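You operate a simulated robot arm through the tools that you are given. There is no shell and no other tool. Be economical: measure what you need, move in short steps, check, and stop when the job is done.

You run a simulated two-armed robot. Do the job below in one go: nothing can be reset, and whatever is moved stays where it is left.

## Task
Pick up the cone from the pump end of the workbench with one hand, pass it to the other hand and put it on the gear board on the gear case. Set down upright: cone.

Only the result counts: the job must be done as asked and must still hold three seconds after the hand-in. Knocking over, shifting, dropping, spilling or breaking anything else fails it.

## Robot
Two 7-joint arms with two-finger parallel grippers on one trunk, on a base that drives. Base frame: it is fixed to the floor where the robot stands at the start and does not move with it; the origin is under the middle of the robot, x ahead of it, y to its left, z up; the surface under the hand at the start is at about z = 900. Readings come in mm, rad, newtons and seconds.
The left shoulder is at the start at [70, 163, 1145], the right one opposite. With the tool pointing down near the work surface each hand reaches from about 380 to 880 mm from the robot's upright axis, wherever it stands, measured 20 degrees to its own side. Places, roughly: cone (8x8x14 cm) [500, 200, 1000]; gear board on the gear case [-1200, -200, 800]. Payload 3.43 kg a hand.
Tool frame (each hand has its own): the origin (TCP) lies between the finger pads and is the grasp point; the fingertips stand 34 mm ahead of it; z points along the fingers, y is the line along which they close. The gripper opens to 128 mm. The fingers are 24 mm wide and 12 mm thick; the gripper's body (48 by 130 mm) begins 96 mm behind the TCP.
Orientation is that of the tool frame in the base frame, as [roll, pitch, yaw] about the fixed x, y, z axes, in that order (R = Rz(yaw) Ry(pitch) Rx(roll)). With the fingers straight down and closing along the base's y, the tool's x points along the base's -x, its y along +y and its z along -z.

## Interface
- The arms move only by the tool send_rows. It takes "left_series", "right_series" or both (then of equal length, played together; a hand with none holds still); each is one flat list of numbers, 6 for each row, row after row: the shift along the base's x, y, z in mm, then the turn, a rotation vector about the base's x, y, z in degrees. In form: [x, y, z, rx, ry, rz, x, y, z, rx, ry, rz, ...]. A call has 1 to 8 rows; each row is the pose to reach, as a shift and turn from the pose commanded when the call began. "left_fingers" and "right_fingers" are, for a hand that has rows, the gripper command, from -1 (fully open) to 1 (shut), values between in proportion, set as the call begins (left out, the last holds). Each row takes 0.2 s and may step no farther than 50 mm and 0.15 rad from the row before; otherwise, or with a gripper value out of range, the whole call is refused. A pose out of reach is approached as far as the arm can. The call stops where the force on the tool passes 40 N (or 10 N more than at its start, if that is more) or the arm is blocked; 0.2 s more then pass. The fingers move at their own pace (about 153 mm/s each) and stop on an object; they squeeze with about 42 N. The grip force told is the motor's: it shows also when the fingers shut on nothing. Time passes only in rows, and 0.2 s behind the last, so rows that repeat a pose let the fingers close. It gives the time, the measured TCP pose, the force on the tool (base axes), the opening and the grip force at its end, in the units of the frame above (readings bear some noise), with the torque about the TCP (base axes, N m) and any sound that the robot's microphone picked up.
- Cameras (640 x 400 px; columns grow to the right, rows downward): "scene" is now at [74.7, -82.1, 1368.8]; the picture's right is [-0.96, -0.27, 0.00], its down [-0.17, 0.60, -0.79] and it looks along [0.21, -0.76, -0.62] (base axes); focal length 214 px, centre (320, 200). "left" rides on the left gripper at [76, 11, -160] in its tool frame; the picture's right is [-0.15, 0.99, 0.00], its down [-0.88, -0.13, -0.46] and it looks along [-0.45, -0.07, 0.89] (tool axes); focal length 234 px, centre (320, 200). "right" rides on the right gripper at [76, -11, -160] in its tool frame; the picture's right is [0.15, 0.99, 0.00], its down [-0.88, 0.13, -0.46] and it looks along [-0.45, 0.07, 0.89] (tool axes); focal length 234 px, centre (320, 200). There is no depth. A picture from a camera that has moved, and an enlarged one, comes with that camera's place and axes in the base frame and with its lens.
- camera(camera): a new picture of that camera. It takes no simulated time.
- lift_body(by): slides the trunk up (or, below 0, down) by that many mm; the arms and the scene camera ride with it, the base frame stays. It gives what a move gives, with no picture.
- base_move(legs): drives the robot by 1 to 6 legs, each [ahead, left, turn to the left] in mm, mm and rad, along the robot's own axes; the way and the turn of a leg run together, so that a leg with both is an arc; at most 1500 mm and 3.142 rad a leg. The arms and the cameras ride along, it lands a little off, and it stops where it bumps. It gives what a move gives.
- head_to(pan, tilt): turns the head with the scene camera to pan (to the left, within 1.501 rad either way) and tilt (down, from -0.506 to 1.204), counted from straight ahead of the robot. It gives what a move gives.
- enlarge(camera, box): a new picture of the part [left, top, right, bottom] of that camera's present view, enlarged. It takes no simulated time.
- hand_in(): hands the job in; it is judged then, once.

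Go step by step. Nothing tells you exact positions but the pictures and the camera data: compare them with the known pose of the tool, close in by small moves and look again before you grip or let go. The budget is 120 turns and 92 pictures, counting those below and the enlarged ones. Unless the task says otherwise, let go and move clear before handing in, and close with one line.

The tools are called after "Emit:" as name(argument=value, ...) on one line, values as JSON. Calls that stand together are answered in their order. send_rows: Moves the arms, as the interface text tells. Its arguments: {"type":"object","properties":{"left_series":{"type":"array","items":{"type":"number"}},"left_fingers":{"type":"number"},"right_series":{"type":"array","items":{"type":"number"}},"right_fingers":{"type":"number"}},"required":[]} The other tools are called the same way: lift_body (by) slides the trunk up or down; base_move (legs) drives the base; head_to (pan, tilt) turns the head that bears the scene camera; camera (camera) takes a picture; enlarge (camera, box) takes an enlarged picture of a part of a camera's view; hand_in () hands the job in.

At the start:

```text
time: 0.0
left_tcp_pos: [573.0, -27.5, 1122.8]
left_tcp_rot: [-3.141, -0.001, -3.141]
left_wrist_force: [0.1, -0.4, 0.6]
left_ft_torque: [-0.03, -0.01, 0.03]
left_opening: 127.8
left_finger_force: 0.1
right_tcp_pos: [391.6, -457.6, 1205.0]
right_tcp_rot: [-3.14, -0.001, -3.142]
right_wrist_force: [-0.3, 0.1, -0.4]
right_ft_torque: [0.01, -0.02, -0.03]
right_opening: 127.9
right_finger_force: 0.2
trunk travel left (down, up): [-625.0, 315.0]
robot x, y, heading: [3.5, 0.1, -0.001]
head pan, tilt: [-1.3, 0.667]
```

scene: 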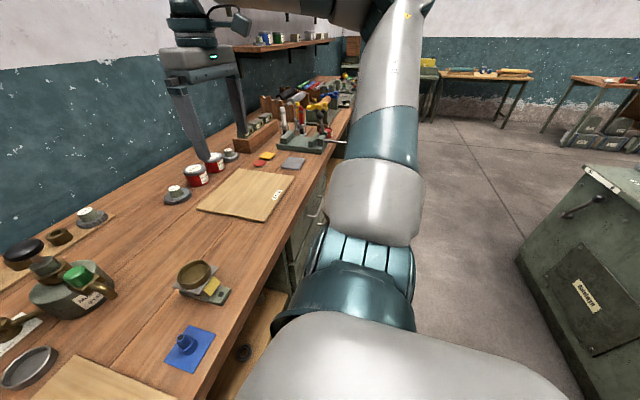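
right: 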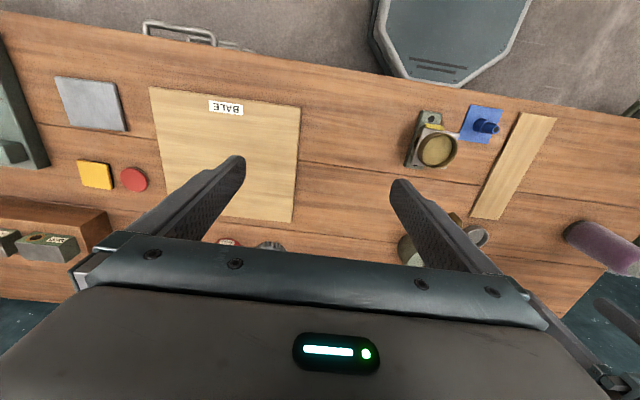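
left: 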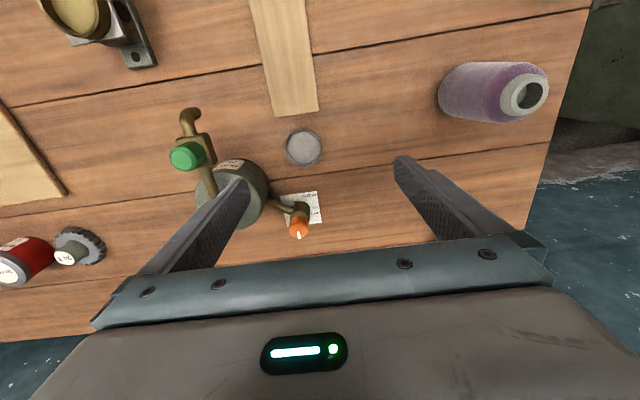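

The purple yarn cone stands at the left end of the bench, at about [540, 180]. I'll point the head that way and also look behind, toward the gear case.

Emit:
head_to(pan=0.3, tilt=0.6)

Emit:
camera(camera="scene")

Emit:
enlarge(camera="left", box=[400, 20, 600, 160])

Emit:
head_to(pan=-1.5, tilt=0.4)

Emit:
camera(camera="scene")

Emit:
head_to(pan=1.5, tilt=0.4)

Emit:
camera(camera="scene")

```text
time: 1.7
left_tcp_pos: [572.3, -28.0, 1123.4]
left_tcp_rot: [3.141, 0.0, -3.141]
left_wrist_force: [0.0, -0.5, -0.5]
left_ft_torque: [-0.03, 0.0, 0.02]
left_opening: 128.0
left_finger_force: 0.1
right_tcp_pos: [390.1, -458.2, 1203.5]
right_tcp_rot: [3.141, 0.001, -3.14]
right_wrist_force: [0.6, -0.5, -0.4]
right_ft_torque: [0.0, 0.0, -0.02]
right_opening: 127.9
right_finger_force: 0.1
trunk travel left (down, up): [-625.0, 315.0]
robot x, y, heading: [-2.9, 1.7, 0.001]
head pan, tilt: [0.3, 0.6]
```

```text
88 pictures are left
camera scene: at [136.1, 27.0, 1374.6], right [0.3, -0.96, 0.0], down [-0.54, -0.17, -0.82], along [0.79, 0.24, -0.57], focal length 214 px, centre (320, 200)
```

scene: 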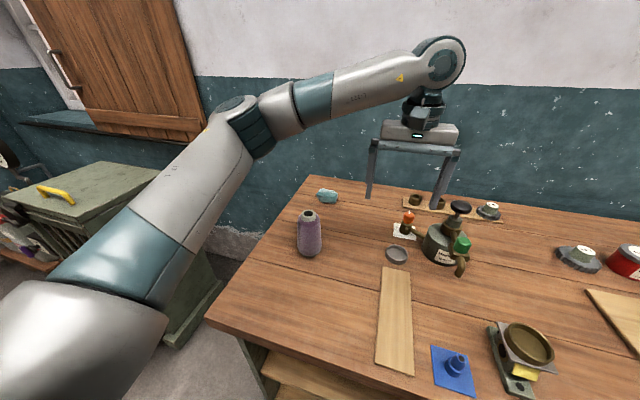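

```text
2.86 times, centred on (500, 90) of left
camera zoom: at [496.0, -17.6, 1282.8], right [0.15, 0.99, 0.0], down [0.88, -0.13, 0.46], along [0.45, -0.07, -0.89], focal length 669 px, centre (-194, 514)
```

zoom: 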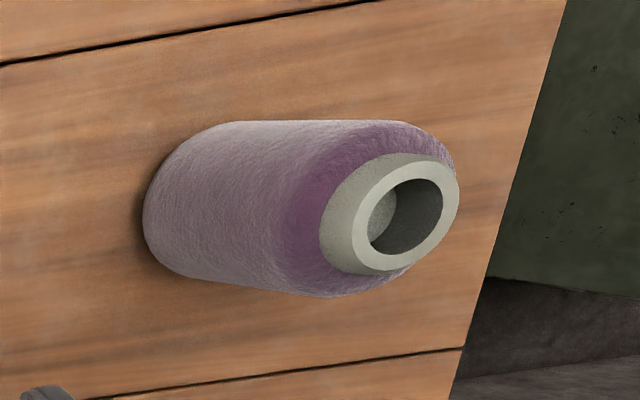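

```text
time: 3.5
left_tcp_pos: [572.5, -27.2, 1123.5]
left_tcp_rot: [-3.141, 0.0, -3.142]
left_wrist_force: [-0.6, -0.3, -0.8]
left_ft_torque: [-0.02, 0.0, 0.01]
left_opening: 128.0
left_finger_force: 0.1
right_tcp_pos: [389.7, -456.3, 1204.4]
right_tcp_rot: [3.141, 0.001, -3.141]
right_wrist_force: [0.1, 0.1, 0.4]
right_ft_torque: [0.0, -0.04, 0.02]
right_opening: 128.1
right_finger_force: 0.1
trunk travel left (down, up): [-625.0, 315.0]
robot x, y, heading: [2.3, -2.5, 0.002]
head pan, tilt: [-1.499, 0.4]
```

```text
86 pictures are left
camera scene: at [58.4, -91.4, 1392.8], right [-1.0, -0.07, 0.0], down [-0.03, 0.39, -0.92], along [0.07, -0.92, -0.39], focal length 214 px, centre (320, 200)
```

scene: 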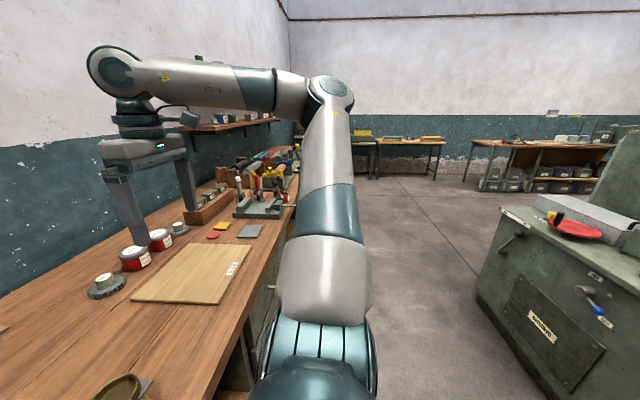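

```text
time: 6.1
left_tcp_pos: [572.4, -27.5, 1122.0]
left_tcp_rot: [3.141, -0.001, -3.141]
left_wrist_force: [-0.4, -0.4, -0.1]
left_ft_torque: [0.01, -0.01, -0.04]
left_opening: 127.7
left_finger_force: 0.0
right_tcp_pos: [390.9, -457.2, 1205.1]
right_tcp_rot: [3.14, 0.0, -3.141]
right_wrist_force: [0.4, 0.4, 0.0]
right_ft_torque: [0.0, -0.01, 0.0]
right_opening: 127.9
right_finger_force: 0.1
trunk travel left (down, up): [-625.0, 315.0]
robot x, y, heading: [0.3, -0.6, -0.002]
head pan, tilt: [1.499, 0.4]
```

```text
85 pictures are left
camera scene: at [58.4, 93.3, 1392.9], right [1.0, -0.07, 0.0], down [-0.03, -0.39, -0.92], along [0.07, 0.92, -0.39], focal length 214 px, centre (320, 200)
```

scene: 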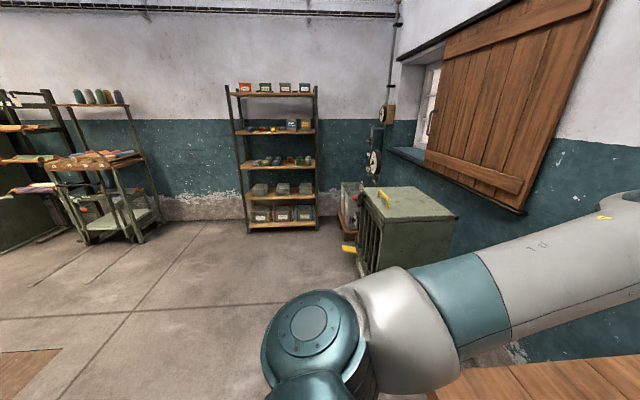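

The cone stands upright at about [538, 177], with its base at z≈900. My plan is for the right hand to grip it low from the side, tilted, the left hand to take it from above, and the left hand to set it down. First I back off a little and move the left hand out of the way.

Emit:
base_move(legs=[[-150, 0, 0]])

Emit:
send_rows(left_series=[0, 0, 40, 0, 0, 0, 0, 40, 70, 0, 0, 0, 0, 85, 80, 0, 0, 0, 0, 130, 90, 0, 0, 0, 0, 175, 100, 0, 0, 0, 0, 220, 110, 0, 0, 0, 0, 265, 120, 0, 0, 0, 0, 310, 130, 0, 0, 0], right_series=[0, 0, 0, 0, 0, -8, 0, 0, 0, 0, 0, -16, 0, 0, 0, 0, 0, -24, 0, 0, 0, 0, 0, -32, 0, 0, 0, 0, 0, -40, 0, 0, 0, 0, 0, -48, 0, 0, 0, 0, 0, -56, 0, 0, 0, 0, 0, -64], left_fingers=-1, right_fingers=-1)

Emit:
head_to(pan=0.0, tilt=0.6)

Emit:
camera(camera="scene")

```text
time: 7.5
left_tcp_pos: [421.1, -26.2, 1123.5]
left_tcp_rot: [3.14, -0.004, -3.139]
left_wrist_force: [0.0, -0.3, 0.8]
left_ft_torque: [0.0, 0.0, 0.02]
left_opening: 128.0
left_finger_force: 0.0
right_tcp_pos: [240.5, -456.7, 1203.3]
right_tcp_rot: [-3.141, -0.001, -3.14]
right_wrist_force: [-0.4, 0.3, -0.6]
right_ft_torque: [0.0, -0.01, 0.0]
right_opening: 127.9
right_finger_force: 0.1
trunk travel left (down, up): [-625.0, 315.0]
robot x, y, heading: [-149.2, -2.5, 0.002]
head pan, tilt: [1.499, 0.4]
```

```text
time: 9.2
left_tcp_pos: [416.8, 290.0, 1253.7]
left_tcp_rot: [-3.14, 0.0, -3.14]
left_wrist_force: [-0.5, 0.9, 0.5]
left_ft_torque: [-0.02, 0.02, 0.02]
left_opening: 127.9
left_finger_force: 0.1
right_tcp_pos: [237.3, -456.3, 1205.8]
right_tcp_rot: [3.141, 0.002, 2.025]
right_wrist_force: [0.4, 0.6, -0.3]
right_ft_torque: [-0.02, -0.03, -0.01]
right_opening: 128.1
right_finger_force: 0.1
trunk travel left (down, up): [-625.0, 315.0]
robot x, y, heading: [-152.4, -2.8, -0.005]
head pan, tilt: [1.499, 0.4]
```

```text
time: 10.8
left_tcp_pos: [417.0, 286.9, 1254.3]
left_tcp_rot: [-3.14, -0.002, -3.141]
left_wrist_force: [0.7, -0.2, 0.0]
left_ft_torque: [0.03, -0.02, 0.0]
left_opening: 127.8
left_finger_force: 0.1
right_tcp_pos: [239.8, -456.6, 1204.6]
right_tcp_rot: [3.14, -0.001, 2.03]
right_wrist_force: [0.2, 0.3, -0.9]
right_ft_torque: [0.01, 0.01, -0.01]
right_opening: 128.0
right_finger_force: 0.0
trunk travel left (down, up): [-625.0, 315.0]
robot x, y, heading: [-156.5, 2.6, -0.004]
head pan, tilt: [0.0, 0.6]
```

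```text
84 pictures are left
camera scene: at [-12.1, 1.4, 1374.6], right [0.0, -1.0, 0.0], down [-0.56, 0.0, -0.83], along [0.83, 0.0, -0.56], focal length 214 px, centre (320, 200)
```

scene: 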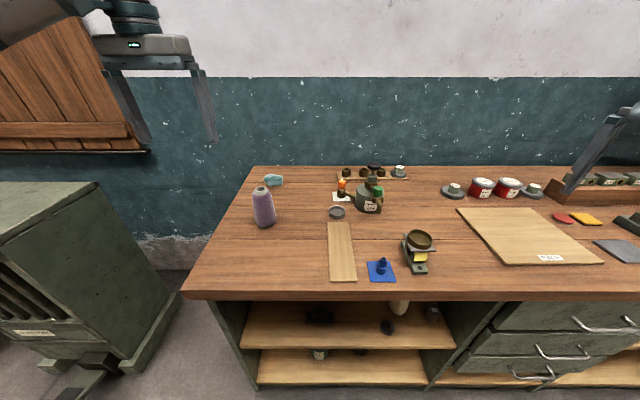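

The cone's position holds up in this view. I bring the right hand across with the remaining yaw, then tilt it to point left and down.

Emit:
send_rows(right_series=[25, 38, 0, 0, 0, -6, 50, 76, 0, 0, 0, -12, 75, 114, 0, 0, 0, -18, 100, 152, 0, 0, 0, -24, 125, 190, 0, 0, 0, -30, 150, 228, 0, 0, 0, -36, 175, 266, 0, 0, 0, -41, 200, 300, 0, 0, 0, -41])

Emit:
send_rows(right_series=[6, 8, 0, 7.8, -2.1, 0, 12, 16, 0, 15.7, -4.2, 0, 18, 24, 0, 23.5, -6.3, 0, 24, 32, 0, 31.4, -8.4, 0, 30, 40, 0, 39.2, -10.5, 0, 36, 48, 0, 47.1, -12.6, 0, 42, 56, 0, 54.9, -14.7, 0, 48, 64, 0, 62.8, -16.8, 0])

Emit:
camera(camera="scene")

Emit:
camera(camera="right")

```text
time: 12.7
left_tcp_pos: [419.7, 287.4, 1254.0]
left_tcp_rot: [3.141, -0.002, -3.139]
left_wrist_force: [0.8, 0.2, -0.9]
left_ft_torque: [0.02, 0.01, 0.0]
left_opening: 128.1
left_finger_force: 0.0
right_tcp_pos: [424.9, -180.9, 1196.7]
right_tcp_rot: [-3.14, 0.003, 1.308]
right_wrist_force: [0.2, 0.1, 0.9]
right_ft_torque: [-0.03, 0.0, 0.04]
right_opening: 128.0
right_finger_force: 0.0
right hand out of reach, approached as far as the arm can: row 8
trunk travel left (down, up): [-625.0, 315.0]
robot x, y, heading: [-147.3, 0.0, 0.001]
head pan, tilt: [0.0, 0.6]
```

```text
time: 14.4
left_tcp_pos: [417.6, 287.3, 1254.3]
left_tcp_rot: [-3.141, -0.003, -3.138]
left_wrist_force: [-0.8, 0.3, -1.3]
left_ft_torque: [0.04, 0.02, -0.04]
left_opening: 127.9
left_finger_force: 0.0
right_tcp_pos: [470.7, -115.1, 1202.6]
right_tcp_rot: [-3.142, -1.139, 1.309]
right_wrist_force: [-0.2, 0.0, 0.4]
right_ft_torque: [0.01, 0.0, 0.01]
right_opening: 127.9
right_finger_force: 0.1
trunk travel left (down, up): [-625.0, 315.0]
robot x, y, heading: [-154.8, 1.8, 0.005]
head pan, tilt: [0.0, 0.6]
```

```text
83 pictures are left
camera scene: at [-11.2, 0.3, 1374.6], right [0.0, -1.0, 0.0], down [-0.57, 0.0, -0.82], along [0.82, 0.0, -0.57], focal length 214 px, centre (320, 200)
```

scene: 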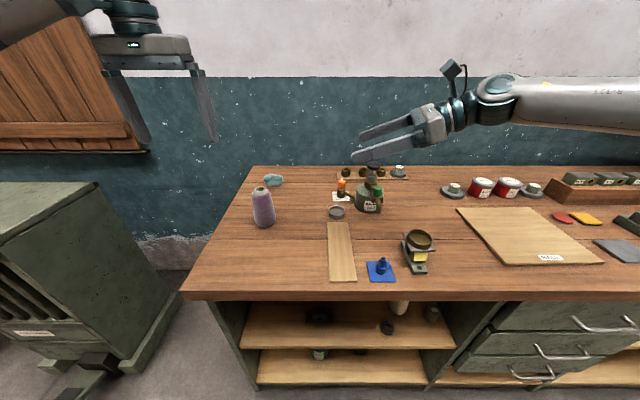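

```text
82 pictures are left
camera right: at [433.1, -221.6, 1340.2], right [0.97, -0.2, 0.13], down [-0.08, -0.79, -0.61], along [0.22, 0.58, -0.78], focal length 234 px, centre (320, 200)
```

right: 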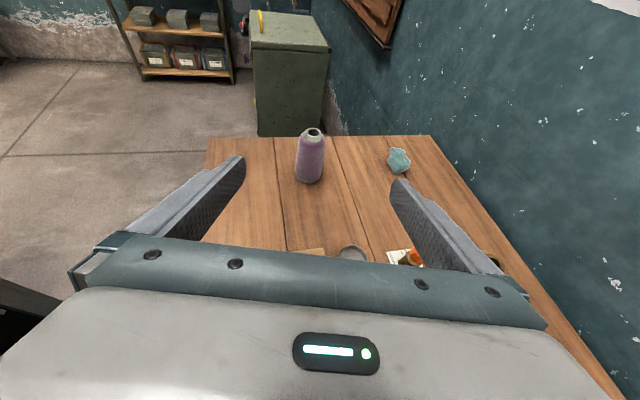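

The arm pose works. The cone's centre is near [543, 181], so I move to a point about 150 mm short of it along the approach line.

Emit:
send_rows(right_series=[6, 27, -32, 0, 0, 0, 12, 54, -65, 0, 0, 0, 18, 82, -97, 0, 0, 0, 25, 109, -130, 0, 0, 0, 31, 137, -162, 0, 0, 0, 37, 164, -195, 0, 0, 0])

Emit:
camera(camera="right")

Emit:
camera(camera="scene")

```text
time: 15.8
left_tcp_pos: [417.0, 286.6, 1255.7]
left_tcp_rot: [-3.141, 0.0, -3.141]
left_wrist_force: [0.1, 0.5, 0.2]
left_ft_torque: [0.0, -0.03, 0.0]
left_opening: 127.8
left_finger_force: 0.0
right_tcp_pos: [487.3, 10.2, 1030.0]
right_tcp_rot: [3.138, -1.135, 1.312]
right_wrist_force: [-0.2, 0.5, -0.4]
right_ft_torque: [0.0, 0.02, 0.01]
right_opening: 127.9
right_finger_force: 0.0
right hand out of reach, approached as far as the arm can: row 5, 6
trunk travel left (down, up): [-625.0, 315.0]
robot x, y, heading: [-153.6, -3.6, 0.003]
head pan, tilt: [0.0, 0.6]
```

```text
81 pictures are left
camera right: at [448.7, -94.9, 1166.8], right [0.97, -0.2, 0.13], down [-0.08, -0.79, -0.61], along [0.23, 0.58, -0.78], focal length 234 px, centre (320, 200)
```

right: 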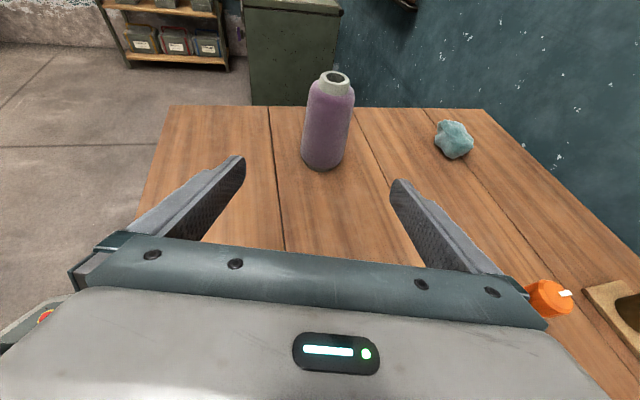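

```text
80 pictures are left
camera scene: at [-12.4, 0.0, 1374.7], right [0.0, -1.0, 0.0], down [-0.56, 0.0, -0.83], along [0.83, 0.0, -0.56], focal length 214 px, centre (320, 200)
```

scene: 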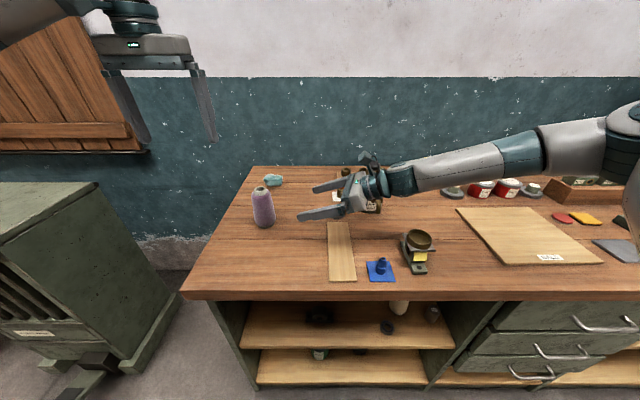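

The target is just out of the right arm's reach. I retract the hand a little and drive the base 220 mm to the left.

Emit:
send_rows(right_series=[0, -35, 20, 0, 0, 0, 0, -70, 40, 0, 0, 0, 0, -105, 60, 0, 0, 0, 0, -140, 70, 0, 0, 0])

Emit:
base_move(legs=[[0, 220, 0]])

Emit:
camera(camera="right")

Emit:
camera(camera="scene")

```text
time: 16.9
left_tcp_pos: [417.3, 286.9, 1255.4]
left_tcp_rot: [3.141, 0.0, -3.14]
left_wrist_force: [-0.9, -0.3, 0.6]
left_ft_torque: [-0.02, -0.01, -0.01]
left_opening: 128.0
left_finger_force: 0.0
right_tcp_pos: [486.6, -130.5, 1095.7]
right_tcp_rot: [3.139, -1.136, 1.314]
right_wrist_force: [-0.5, 0.3, -0.1]
right_ft_torque: [0.01, -0.01, -0.02]
right_opening: 128.1
right_finger_force: 0.1
trunk travel left (down, up): [-625.0, 315.0]
robot x, y, heading: [-151.4, 2.9, 0.001]
head pan, tilt: [0.0, 0.6]
```

```text
time: 18.6
left_tcp_pos: [415.5, 520.3, 1255.6]
left_tcp_rot: [3.141, -0.001, -3.136]
left_wrist_force: [-0.1, 0.1, -0.5]
left_ft_torque: [-0.03, 0.03, -0.01]
left_opening: 128.0
left_finger_force: 0.0
right_tcp_pos: [487.3, 101.5, 1095.2]
right_tcp_rot: [3.138, -1.134, 1.318]
right_wrist_force: [0.3, 1.0, 1.2]
right_ft_torque: [0.0, 0.03, 0.0]
right_opening: 128.3
right_finger_force: 0.1
trunk travel left (down, up): [-625.0, 315.0]
robot x, y, heading: [-153.6, 230.2, 0.007]
head pan, tilt: [0.0, 0.6]
```

```text
79 pictures are left
camera right: at [449.3, -3.0, 1232.6], right [0.97, -0.19, 0.13], down [-0.07, -0.79, -0.61], along [0.22, 0.58, -0.78], focal length 234 px, centre (320, 200)
```

right: 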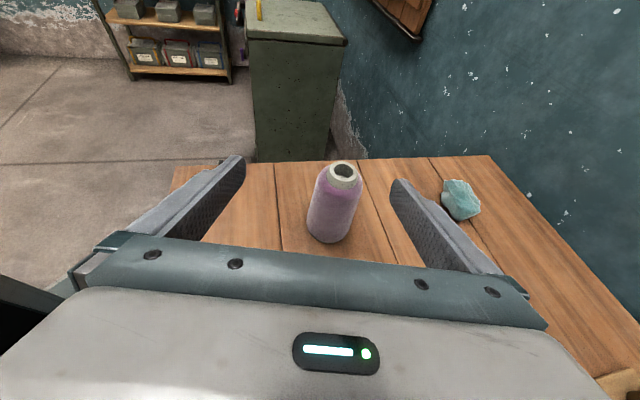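

```text
78 pictures are left
camera scene: at [-13.1, 231.5, 1374.6], right [0.01, -1.0, 0.0], down [-0.57, 0.0, -0.82], along [0.82, 0.01, -0.57], focal length 214 px, centre (320, 200)
```

scene: 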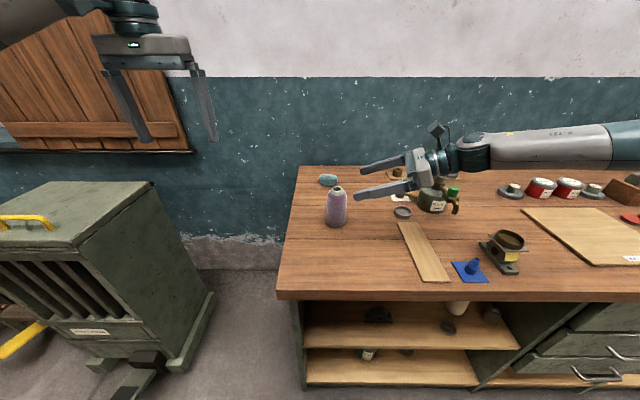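

I now have good reach. I go down to the pre-grasp point and come in partway along the approach line.

Emit:
send_rows(right_series=[8, -23, -40, 0, 0, 0, 18, -46, -82, 0, 0, 0, 27, -13, -100, 0, 0, 0, 36, 20, -116, 0, 0, 0])

Emit:
camera(camera="right")

Emit:
enlarge(camera="scene", box=[270, 140, 470, 265])

```text
time: 19.6
left_tcp_pos: [417.5, 520.1, 1254.3]
left_tcp_rot: [3.14, -0.001, -3.136]
left_wrist_force: [-0.2, 0.2, 0.4]
left_ft_torque: [0.01, 0.03, 0.01]
left_opening: 127.9
left_finger_force: 0.1
right_tcp_pos: [523.3, 120.1, 975.5]
right_tcp_rot: [3.14, -1.132, 1.316]
right_wrist_force: [0.4, 0.5, -0.1]
right_ft_torque: [0.04, 0.02, 0.01]
right_opening: 127.8
right_finger_force: 0.1
trunk travel left (down, up): [-625.0, 315.0]
robot x, y, heading: [-154.6, 225.6, 0.007]
head pan, tilt: [0.0, 0.6]
```

```text
77 pictures are left
camera right: at [486.7, 14.0, 1113.5], right [0.97, -0.19, 0.13], down [-0.07, -0.79, -0.6], along [0.22, 0.58, -0.79], focal length 234 px, centre (320, 200)
```

right: 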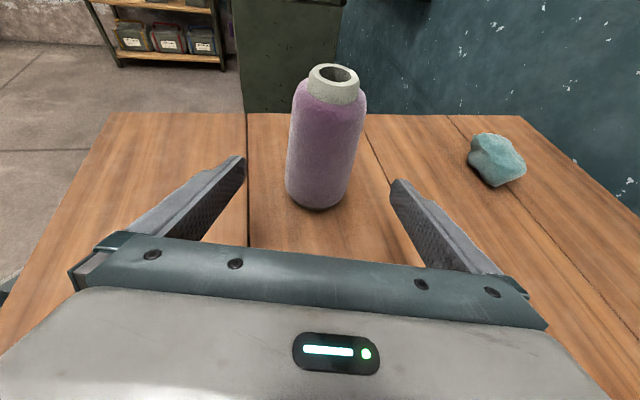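

```text
3.20 times, centred on (370, 202) of scene
camera zoom: at [-11.8, 232.4, 1374.4], right [0.01, -1.0, 0.0], down [-0.57, 0.0, -0.82], along [0.82, 0.01, -0.57], focal length 686 px, centre (160, 192)
```

zoom: 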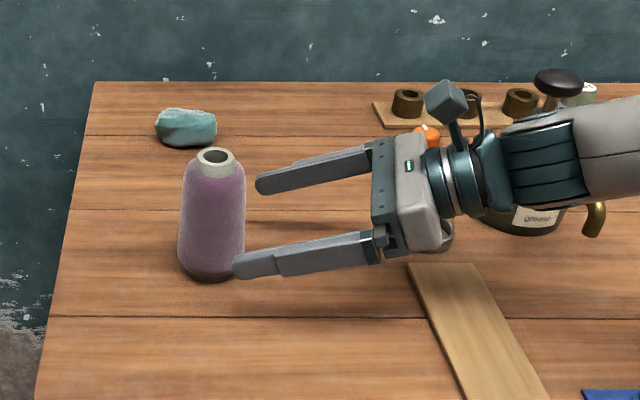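

The fingers straddle the cone, which is about 64 mm ahead and centred. I advance and check before gripping.

Emit:
send_rows(right_series=[6, 20, -10, 0, 0, 0, 12, 40, -20, 0, 0, 0, 18, 62, -30, 0, 0, 0])

Emit:
camera(camera="right")

Emit:
enlarge(camera="scene", box=[270, 140, 470, 265])

```text
time: 20.4
left_tcp_pos: [415.1, 520.6, 1254.3]
left_tcp_rot: [-3.14, -0.002, -3.135]
left_wrist_force: [0.0, 0.0, 0.5]
left_ft_torque: [-0.02, 0.01, -0.01]
left_opening: 128.1
left_finger_force: 0.1
right_tcp_pos: [522.7, 163.0, 964.4]
right_tcp_rot: [3.136, -1.135, 1.321]
right_wrist_force: [-0.3, -0.3, 0.8]
right_ft_torque: [0.0, 0.0, -0.03]
right_opening: 128.2
right_finger_force: 0.1
right hand out of reach, approached as far as the arm can: row 2, 3
trunk travel left (down, up): [-625.0, 315.0]
robot x, y, heading: [-156.3, 227.5, 0.004]
head pan, tilt: [0.0, 0.6]
```

```text
75 pictures are left
camera right: at [484.4, 58.0, 1103.6], right [0.97, -0.19, 0.13], down [-0.07, -0.79, -0.61], along [0.22, 0.58, -0.78], focal length 234 px, centre (320, 200)
```

right: 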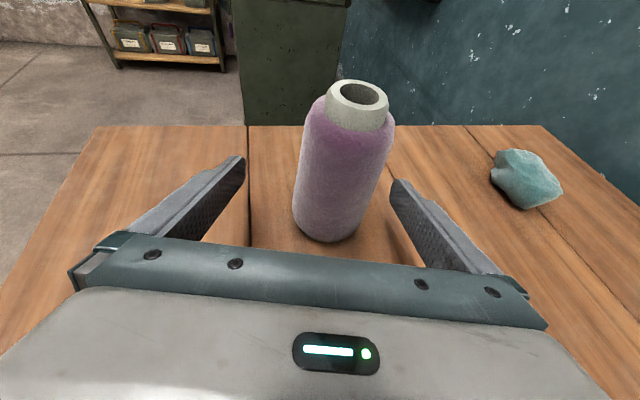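

```text
3.20 times, centred on (370, 202) of scene
camera zoom: at [-13.8, 231.3, 1374.7], right [0.01, -1.0, 0.0], down [-0.56, 0.0, -0.83], along [0.83, 0.01, -0.56], focal length 686 px, centre (160, 192)
```

zoom: 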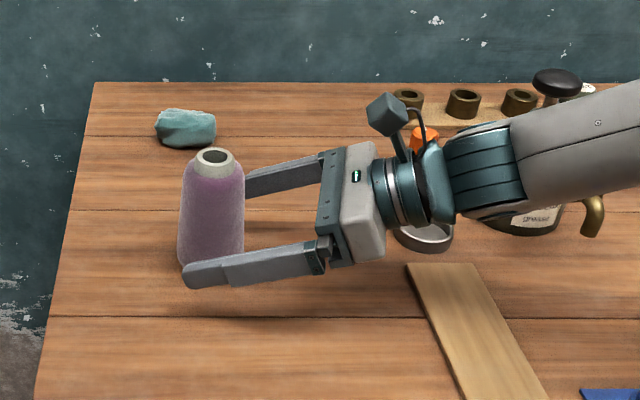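

The arm is at its limit just short of the goal, at TCP [523, 163, 964]. I make up the rest with the trunk and base.

Emit:
lift_body(by=-18)

Emit:
base_move(legs=[[17, 17, 0]])

Emit:
camera(camera="right")

Emit:
enlarge(camera="scene", box=[270, 140, 470, 265])

```text
time: 21.0
left_tcp_pos: [415.8, 520.3, 1238.1]
left_tcp_rot: [-3.141, -0.001, -3.134]
left_wrist_force: [0.0, 0.0, 0.5]
left_ft_torque: [0.0, -0.02, 0.04]
left_opening: 128.0
left_finger_force: 0.1
right_tcp_pos: [522.2, 165.5, 945.6]
right_tcp_rot: [3.138, -1.134, 1.318]
right_wrist_force: [-1.1, 0.3, 0.7]
right_ft_torque: [0.0, 0.01, 0.01]
right_opening: 127.9
right_finger_force: 0.0
trunk travel left (down, up): [-607.0, 333.0]
robot x, y, heading: [-153.7, 231.3, 0.007]
head pan, tilt: [0.0, 0.6]
```

```text
time: 21.8
left_tcp_pos: [429.8, 535.8, 1239.4]
left_tcp_rot: [3.14, 0.001, -3.136]
left_wrist_force: [-0.3, 0.3, -0.3]
left_ft_torque: [0.01, 0.0, 0.04]
left_opening: 128.0
left_finger_force: 0.1
right_tcp_pos: [537.3, 179.4, 948.4]
right_tcp_rot: [3.135, -1.136, 1.321]
right_wrist_force: [-0.4, 0.1, 0.4]
right_ft_torque: [0.01, 0.0, -0.01]
right_opening: 127.8
right_finger_force: 0.1
trunk travel left (down, up): [-607.0, 333.0]
robot x, y, heading: [-135.0, 245.8, 0.006]
head pan, tilt: [0.0, 0.6]
```

```text
73 pictures are left
camera right: at [499.8, 73.4, 1086.2], right [0.97, -0.19, 0.14], down [-0.07, -0.79, -0.61], along [0.22, 0.58, -0.78], focal length 234 px, centre (320, 200)
```

right: 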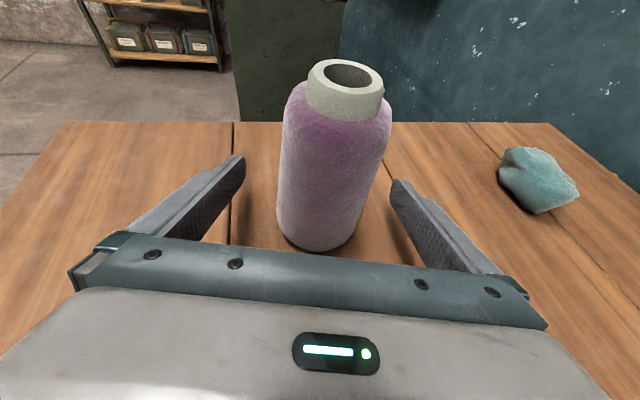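

```text
3.20 times, centred on (370, 202) of scene
camera zoom: at [1.3, 246.7, 1357.0], right [0.01, -1.0, 0.0], down [-0.56, 0.0, -0.83], along [0.83, 0.01, -0.56], focal length 686 px, centre (160, 192)
```

zoom: 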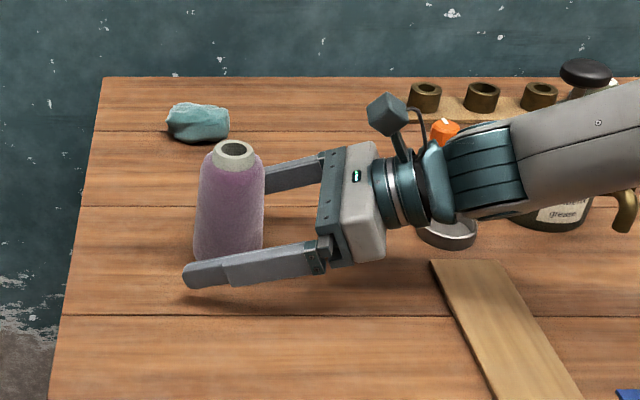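

The cone is centred between the pads, so I close the right gripper.

Emit:
send_rows(right_series=[0, 0, 0, 0, 0, 0, 0, 0, 0, 0, 0, 0, 0, 0, 0, 0, 0, 0, 0, 0, 0, 0, 0, 0], right_fingers=1)

Emit:
lift_body(by=60)

Emit:
camera(camera="right")

Emit:
enlarge(camera="scene", box=[270, 140, 470, 265])

```text
time: 22.8
left_tcp_pos: [430.7, 537.2, 1236.7]
left_tcp_rot: [3.141, 0.0, -3.136]
left_wrist_force: [-0.4, -0.3, 0.0]
left_ft_torque: [0.03, 0.01, -0.01]
left_opening: 127.8
left_finger_force: 0.0
right_tcp_pos: [539.5, 181.4, 947.4]
right_tcp_rot: [3.139, -1.136, 1.316]
right_wrist_force: [0.2, 0.6, -0.3]
right_ft_torque: [-0.02, -0.02, 0.02]
right_opening: 67.1
right_finger_force: 42.1
trunk travel left (down, up): [-607.0, 333.0]
robot x, y, heading: [-134.8, 248.1, 0.007]
head pan, tilt: [0.0, 0.6]
```

```text
time: 23.8
left_tcp_pos: [432.4, 537.1, 1296.1]
left_tcp_rot: [-3.14, 0.001, -3.137]
left_wrist_force: [-0.1, 0.5, 0.3]
left_ft_torque: [-0.05, 0.0, 0.01]
left_opening: 128.2
left_finger_force: 0.1
right_tcp_pos: [539.5, 181.1, 1007.5]
right_tcp_rot: [3.138, -1.133, 1.316]
right_wrist_force: [0.4, 0.0, -0.5]
right_ft_torque: [0.01, -0.01, 0.0]
right_opening: 66.8
right_finger_force: 42.1
trunk travel left (down, up): [-667.0, 273.0]
robot x, y, heading: [-134.3, 247.3, 0.005]
head pan, tilt: [0.0, 0.6]
```

```text
71 pictures are left
camera right: at [501.6, 75.1, 1145.1], right [0.97, -0.19, 0.13], down [-0.07, -0.79, -0.61], along [0.22, 0.58, -0.78], focal length 234 px, centre (320, 200)
```

right: 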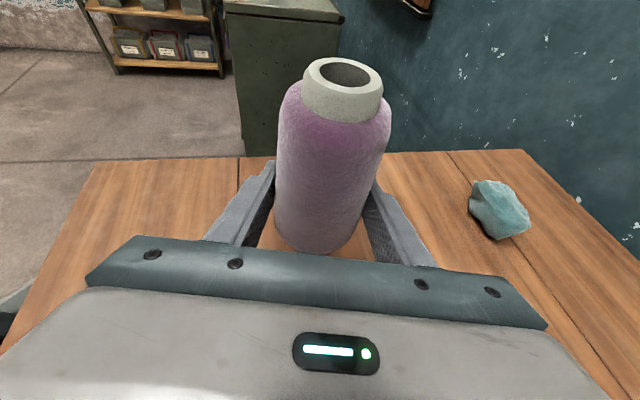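

```text
3.20 times, centred on (370, 202) of scene
camera zoom: at [3.6, 248.9, 1416.5], right [0.01, -1.0, 0.0], down [-0.57, 0.0, -0.82], along [0.82, 0.01, -0.57], focal length 686 px, centre (160, 192)
```

zoom: 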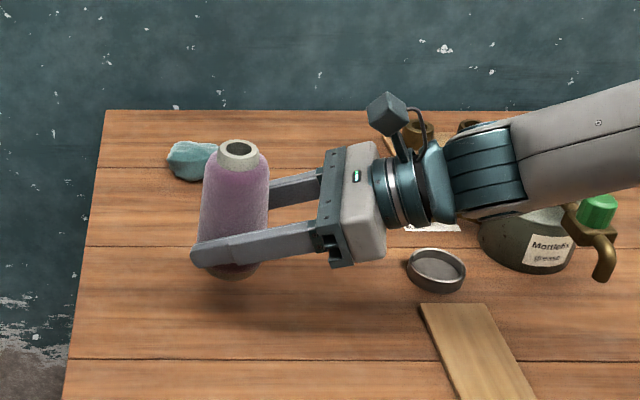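

The cone is held, with a 67 mm opening and its base about 47 mm below the right TCP. I raise it further and back away from the bench before the handover.

Emit:
lift_body(by=80)

Emit:
base_move(legs=[[-400, 0, 0]])

Emit:
head_to(pan=0.0, tilt=0.3)

Emit:
camera(camera="scene")

```text
time: 25.0
left_tcp_pos: [431.6, 537.3, 1376.4]
left_tcp_rot: [-3.14, -0.001, -3.134]
left_wrist_force: [-0.6, 0.6, -0.3]
left_ft_torque: [0.0, -0.03, -0.05]
left_opening: 128.0
left_finger_force: 0.1
right_tcp_pos: [539.3, 181.8, 1086.9]
right_tcp_rot: [3.139, -1.133, 1.316]
right_wrist_force: [0.8, -0.1, -1.7]
right_ft_torque: [0.01, 0.03, 0.0]
right_opening: 66.9
right_finger_force: 42.1
trunk travel left (down, up): [-747.0, 193.0]
robot x, y, heading: [-136.3, 250.3, 0.008]
head pan, tilt: [0.0, 0.6]
```

```text
time: 27.5
left_tcp_pos: [33.4, 531.5, 1376.0]
left_tcp_rot: [3.141, -0.001, 3.14]
left_wrist_force: [0.4, -0.4, -0.2]
left_ft_torque: [-0.04, -0.01, 0.01]
left_opening: 128.0
left_finger_force: 0.0
right_tcp_pos: [139.8, 175.7, 1087.3]
right_tcp_rot: [3.14, -1.134, 1.31]
right_wrist_force: [1.0, 0.1, -1.5]
right_ft_torque: [0.03, -0.01, 0.02]
right_opening: 66.9
right_finger_force: 41.7
trunk travel left (down, up): [-747.0, 193.0]
robot x, y, heading: [-534.3, 247.4, 0.007]
head pan, tilt: [0.0, 0.6]
```

```text
time: 28.3
left_tcp_pos: [33.3, 532.6, 1376.7]
left_tcp_rot: [-3.141, 0.0, -3.141]
left_wrist_force: [0.4, -0.3, 0.0]
left_ft_torque: [-0.03, 0.01, 0.03]
left_opening: 127.9
left_finger_force: 0.1
right_tcp_pos: [137.8, 175.4, 1087.7]
right_tcp_rot: [3.136, -1.135, 1.311]
right_wrist_force: [0.5, 0.3, -0.5]
right_ft_torque: [-0.02, -0.01, 0.01]
right_opening: 67.0
right_finger_force: 41.3
trunk travel left (down, up): [-747.0, 193.0]
robot x, y, heading: [-538.9, 244.8, 0.004]
head pan, tilt: [0.0, 0.3]
```

```text
69 pictures are left
camera scene: at [-392.3, 246.5, 1524.1], right [0.0, -1.0, 0.0], down [-0.3, 0.0, -0.96], along [0.96, 0.0, -0.3], focal length 214 px, centre (320, 200)
```

scene: 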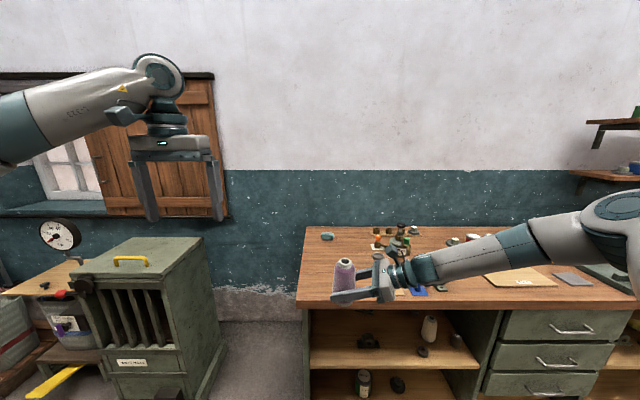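

The space is clear. I yaw the left hand so its fingers close along the same axis as the right hand's, and bring it high above the cone.

Emit:
send_rows(left_series=[10, -30, -5, 0, 0, 8.3, 20, -60, -10, 0, 0, 16.6, 30, -90, -15, 0, 0, 24.9, 40, -120, -20, 0, 0, 33.2, 50, -150, -25, 0, 0, 41.5, 60, -180, -30, 0, 0, 49.8, 70, -210, -35, 0, 0, 58.1, 80, -240, -40, 0, 0, 66.4])

Emit:
send_rows(left_series=[6, -30, -10, 0, 0, 4.3, 12, -60, -20, 0, 0, 8.7, 18, -90, -30, 0, 0, 8.7, 25, -117, -50, 0, 0, 8.7])

Emit:
camera(camera="scene")

Emit:
camera(camera="left")

Emit:
camera(camera="right")

```text
time: 30.1
left_tcp_pos: [114.4, 290.8, 1335.7]
left_tcp_rot: [3.139, 0.002, -1.979]
left_wrist_force: [0.6, -0.7, 0.0]
left_ft_torque: [-0.02, 0.01, -0.02]
left_opening: 128.1
left_finger_force: 0.0
right_tcp_pos: [139.4, 174.4, 1086.7]
right_tcp_rot: [3.14, -1.136, 1.308]
right_wrist_force: [0.2, -0.3, -1.1]
right_ft_torque: [0.01, 0.0, 0.05]
right_opening: 66.9
right_finger_force: 41.8
trunk travel left (down, up): [-747.0, 193.0]
robot x, y, heading: [-534.2, 240.6, 0.002]
head pan, tilt: [0.0, 0.3]
```

```text
time: 31.1
left_tcp_pos: [140.7, 172.9, 1286.4]
left_tcp_rot: [3.14, 0.002, -1.83]
left_wrist_force: [-0.4, -0.4, -0.7]
left_ft_torque: [0.02, -0.05, 0.0]
left_opening: 128.2
left_finger_force: 0.0
right_tcp_pos: [141.0, 174.1, 1086.9]
right_tcp_rot: [-3.141, -1.137, 1.311]
right_wrist_force: [0.2, -0.2, -1.2]
right_ft_torque: [0.05, -0.02, 0.0]
right_opening: 66.9
right_finger_force: 41.7
trunk travel left (down, up): [-747.0, 193.0]
robot x, y, heading: [-537.6, 246.3, 0.002]
head pan, tilt: [0.0, 0.3]
```

```text
68 pictures are left
camera scene: at [-390.8, 244.1, 1524.0], right [0.0, -1.0, 0.0], down [-0.3, 0.0, -0.95], along [0.95, 0.0, -0.3], focal length 214 px, centre (320, 200)
```

scene: 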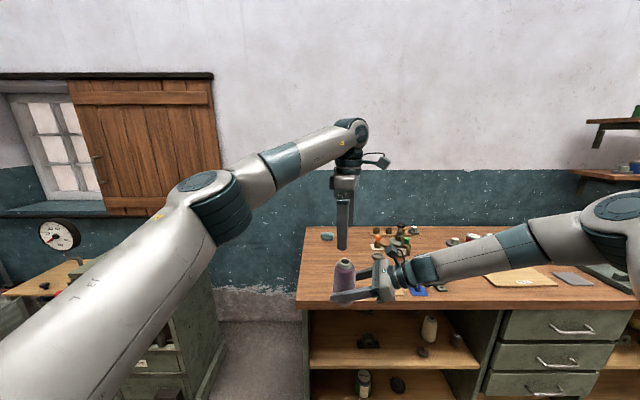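

```text
67 pictures are left
camera left: at [109.8, 101.2, 1445.0], right [-0.92, 0.39, 0.0], down [0.35, 0.82, 0.46], along [0.18, 0.42, -0.89], focal length 234 px, centre (320, 200)
```

left: 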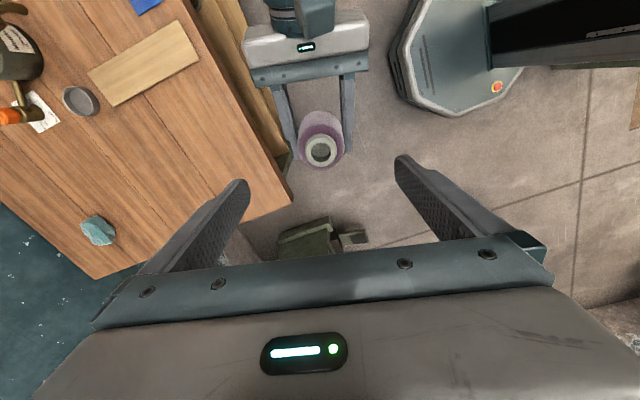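

```text
66 pictures are left
camera right: at [101.2, 68.1, 1224.5], right [0.97, -0.2, 0.13], down [-0.08, -0.79, -0.61], along [0.23, 0.58, -0.78], focal length 234 px, centre (320, 200)
```

right: 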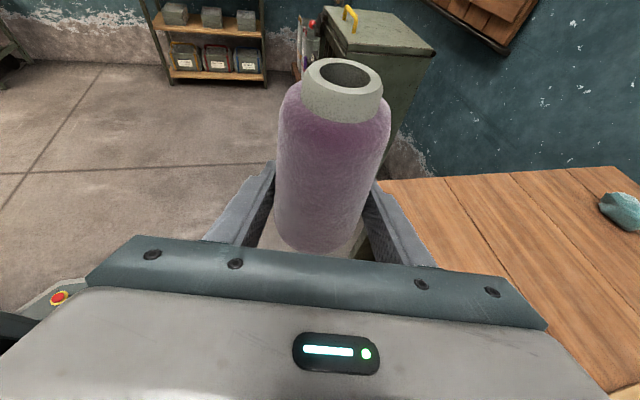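

Seen from both hand cameras, the cone axis lies almost directly under the left TCP. I descend halfway with a small correction and look again.

Emit:
send_rows(left_series=[-1, -2, -35, 0, 0, 0, -2, -3, -75, 0, 0, 0])

Emit:
camera(camera="left")

Emit:
camera(camera="right")

Emit:
enlarge(camera="scene", box=[290, 140, 450, 320])

```text
time: 31.7
left_tcp_pos: [138.4, 172.3, 1211.3]
left_tcp_rot: [3.14, -0.001, -1.83]
left_wrist_force: [-0.3, 0.5, -0.3]
left_ft_torque: [-0.03, 0.03, 0.01]
left_opening: 128.0
left_finger_force: 0.1
right_tcp_pos: [140.0, 174.7, 1087.7]
right_tcp_rot: [3.141, -1.136, 1.309]
right_wrist_force: [0.6, 0.4, -1.7]
right_ft_torque: [0.03, 0.02, 0.03]
right_opening: 67.1
right_finger_force: 42.4
trunk travel left (down, up): [-747.0, 193.0]
robot x, y, heading: [-541.5, 245.8, 0.002]
head pan, tilt: [0.0, 0.3]
```

```text
65 pictures are left
camera left: at [107.5, 101.2, 1371.3], right [-0.92, 0.39, 0.0], down [0.35, 0.82, 0.46], along [0.18, 0.42, -0.89], focal length 234 px, centre (320, 200)
```

left: 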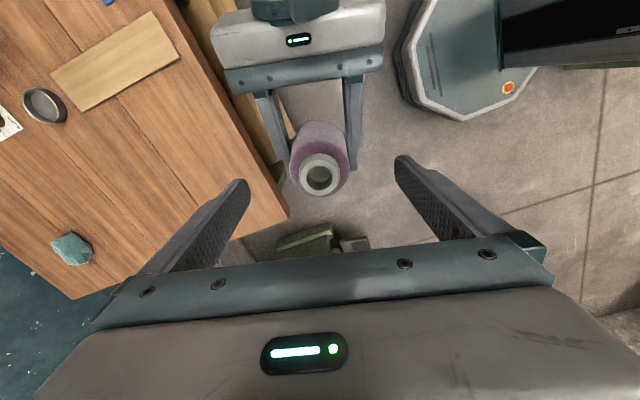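

```text
64 pictures are left
camera right: at [101.8, 69.7, 1224.5], right [0.97, -0.2, 0.13], down [-0.08, -0.79, -0.61], along [0.22, 0.58, -0.78], focal length 234 px, centre (320, 200)
```

right: 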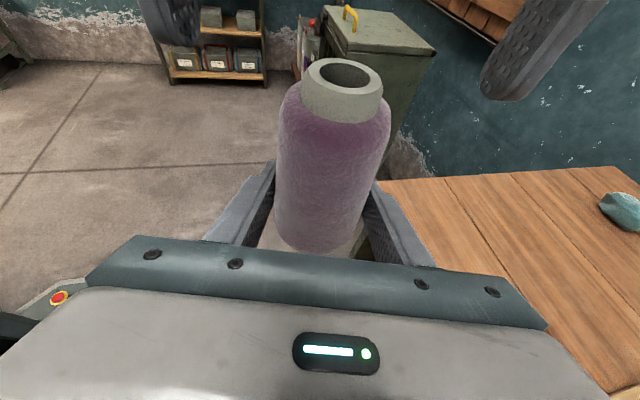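

```text
2.22 times, centred on (370, 230) of scene
camera zoom: at [-390.0, 246.2, 1523.9], right [0.0, -1.0, 0.0], down [-0.3, 0.0, -0.95], along [0.95, 0.0, -0.3], focal length 477 px, centre (209, 133)
```

zoom: 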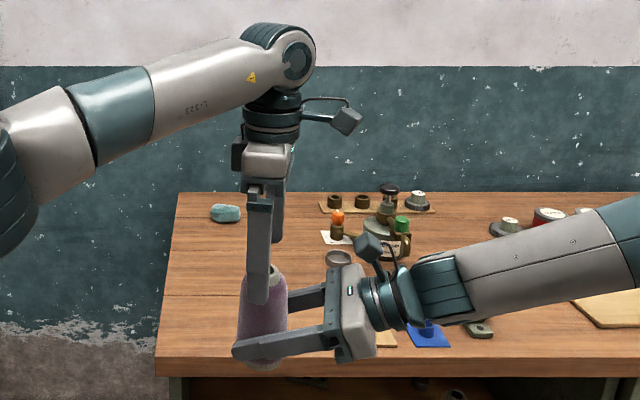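

Alignment is within a few mm. I go down to the grip height.

Emit:
send_rows(left_series=[0, -2, -32, 0, 0, 0, 0, -3, -62, 0, 0, 0])

Emit:
camera(camera="left")

Emit:
camera(camera="right")

Emit:
enlarge(camera="scene", box=[290, 140, 450, 320])

```text
time: 32.3
left_tcp_pos: [136.9, 170.1, 1147.1]
left_tcp_rot: [3.14, -0.002, -1.831]
left_wrist_force: [0.0, -0.1, -0.5]
left_ft_torque: [0.01, 0.0, 0.0]
left_opening: 127.8
left_finger_force: 0.0
right_tcp_pos: [138.9, 175.0, 1086.5]
right_tcp_rot: [3.139, -1.135, 1.309]
right_wrist_force: [0.2, -0.6, -1.1]
right_ft_torque: [-0.02, -0.03, -0.03]
right_opening: 66.8
right_finger_force: 42.3
trunk travel left (down, up): [-747.0, 193.0]
robot x, y, heading: [-536.9, 244.5, -0.002]
head pan, tilt: [0.0, 0.3]
```

```text
62 pictures are left
camera left: at [106.4, 99.0, 1307.3], right [-0.92, 0.4, 0.0], down [0.35, 0.82, 0.46], along [0.18, 0.42, -0.89], focal length 234 px, centre (320, 200)
```

left: 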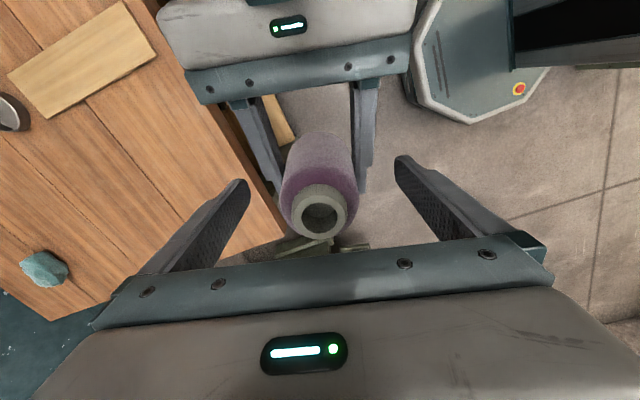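

```text
61 pictures are left
camera right: at [101.5, 69.9, 1224.7], right [0.97, -0.2, 0.13], down [-0.08, -0.79, -0.61], along [0.23, 0.58, -0.78], focal length 234 px, centre (320, 200)
```

right: 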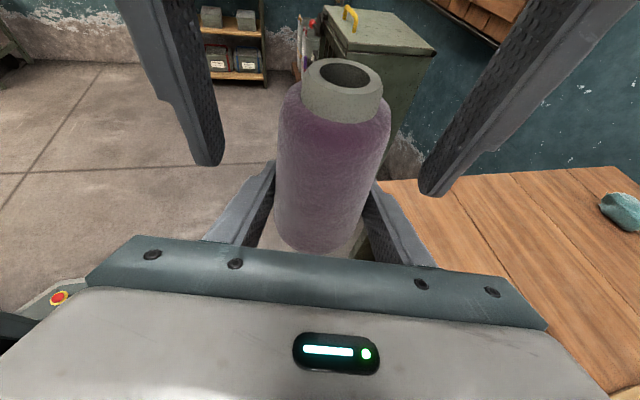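

```text
2.22 times, centred on (370, 230) of scene
camera zoom: at [-390.3, 246.4, 1524.0], right [0.0, -1.0, 0.0], down [-0.3, 0.0, -0.95], along [0.95, 0.0, -0.3], focal length 477 px, centre (209, 133)
```

zoom: 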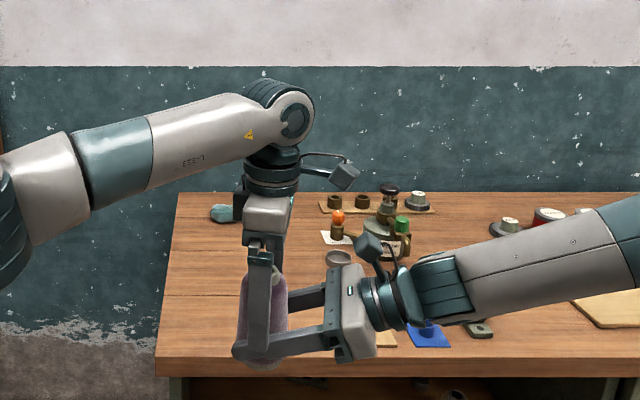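

The left fingertips are above the right fingers and straddle the upper cone. I close the left gripper gently.

Emit:
send_rows(left_series=[1, 0, 3, 0, 0, 0, 1, 0, 3, 0, 0, 0, 1, 0, 3, 0, 0, 0, 1, 0, 3, 0, 0, 0, 1, 0, 3, 0, 0, 0], left_fingers=1)

Emit:
camera(camera="right")

Emit:
camera(camera="left")

```text
time: 33.5
left_tcp_pos: [137.2, 170.7, 1152.0]
left_tcp_rot: [3.14, -0.002, -1.831]
left_wrist_force: [-0.1, 0.7, -5.2]
left_ft_torque: [0.0, 0.01, 0.04]
left_opening: 62.5
left_finger_force: 42.1
right_tcp_pos: [138.3, 176.2, 1087.5]
right_tcp_rot: [3.136, -1.134, 1.313]
right_wrist_force: [-0.9, -0.6, 4.7]
right_ft_torque: [-0.01, 0.04, -0.08]
right_opening: 66.8
right_finger_force: 41.8
trunk travel left (down, up): [-747.0, 193.0]
robot x, y, heading: [-536.0, 245.9, 0.003]
head pan, tilt: [0.0, 0.3]
```

```text
59 pictures are left
camera right: at [100.5, 69.9, 1225.6], right [0.97, -0.2, 0.13], down [-0.08, -0.79, -0.61], along [0.23, 0.58, -0.78], focal length 234 px, centre (320, 200)
```

right: 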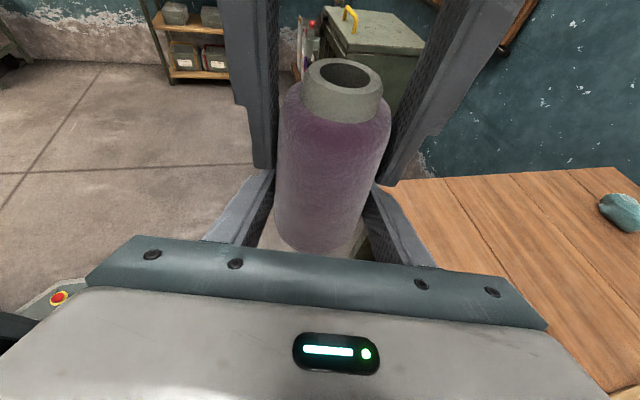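

```text
58 pictures are left
camera left: at [106.7, 99.0, 1311.9], right [-0.92, 0.4, 0.0], down [0.35, 0.82, 0.46], along [0.18, 0.42, -0.89], focal length 234 px, centre (320, 200)
```

left: 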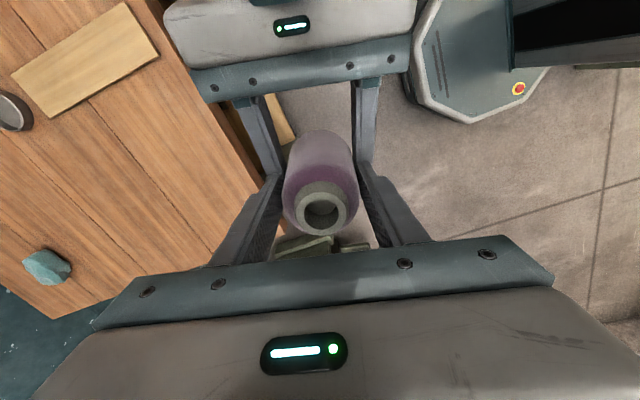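

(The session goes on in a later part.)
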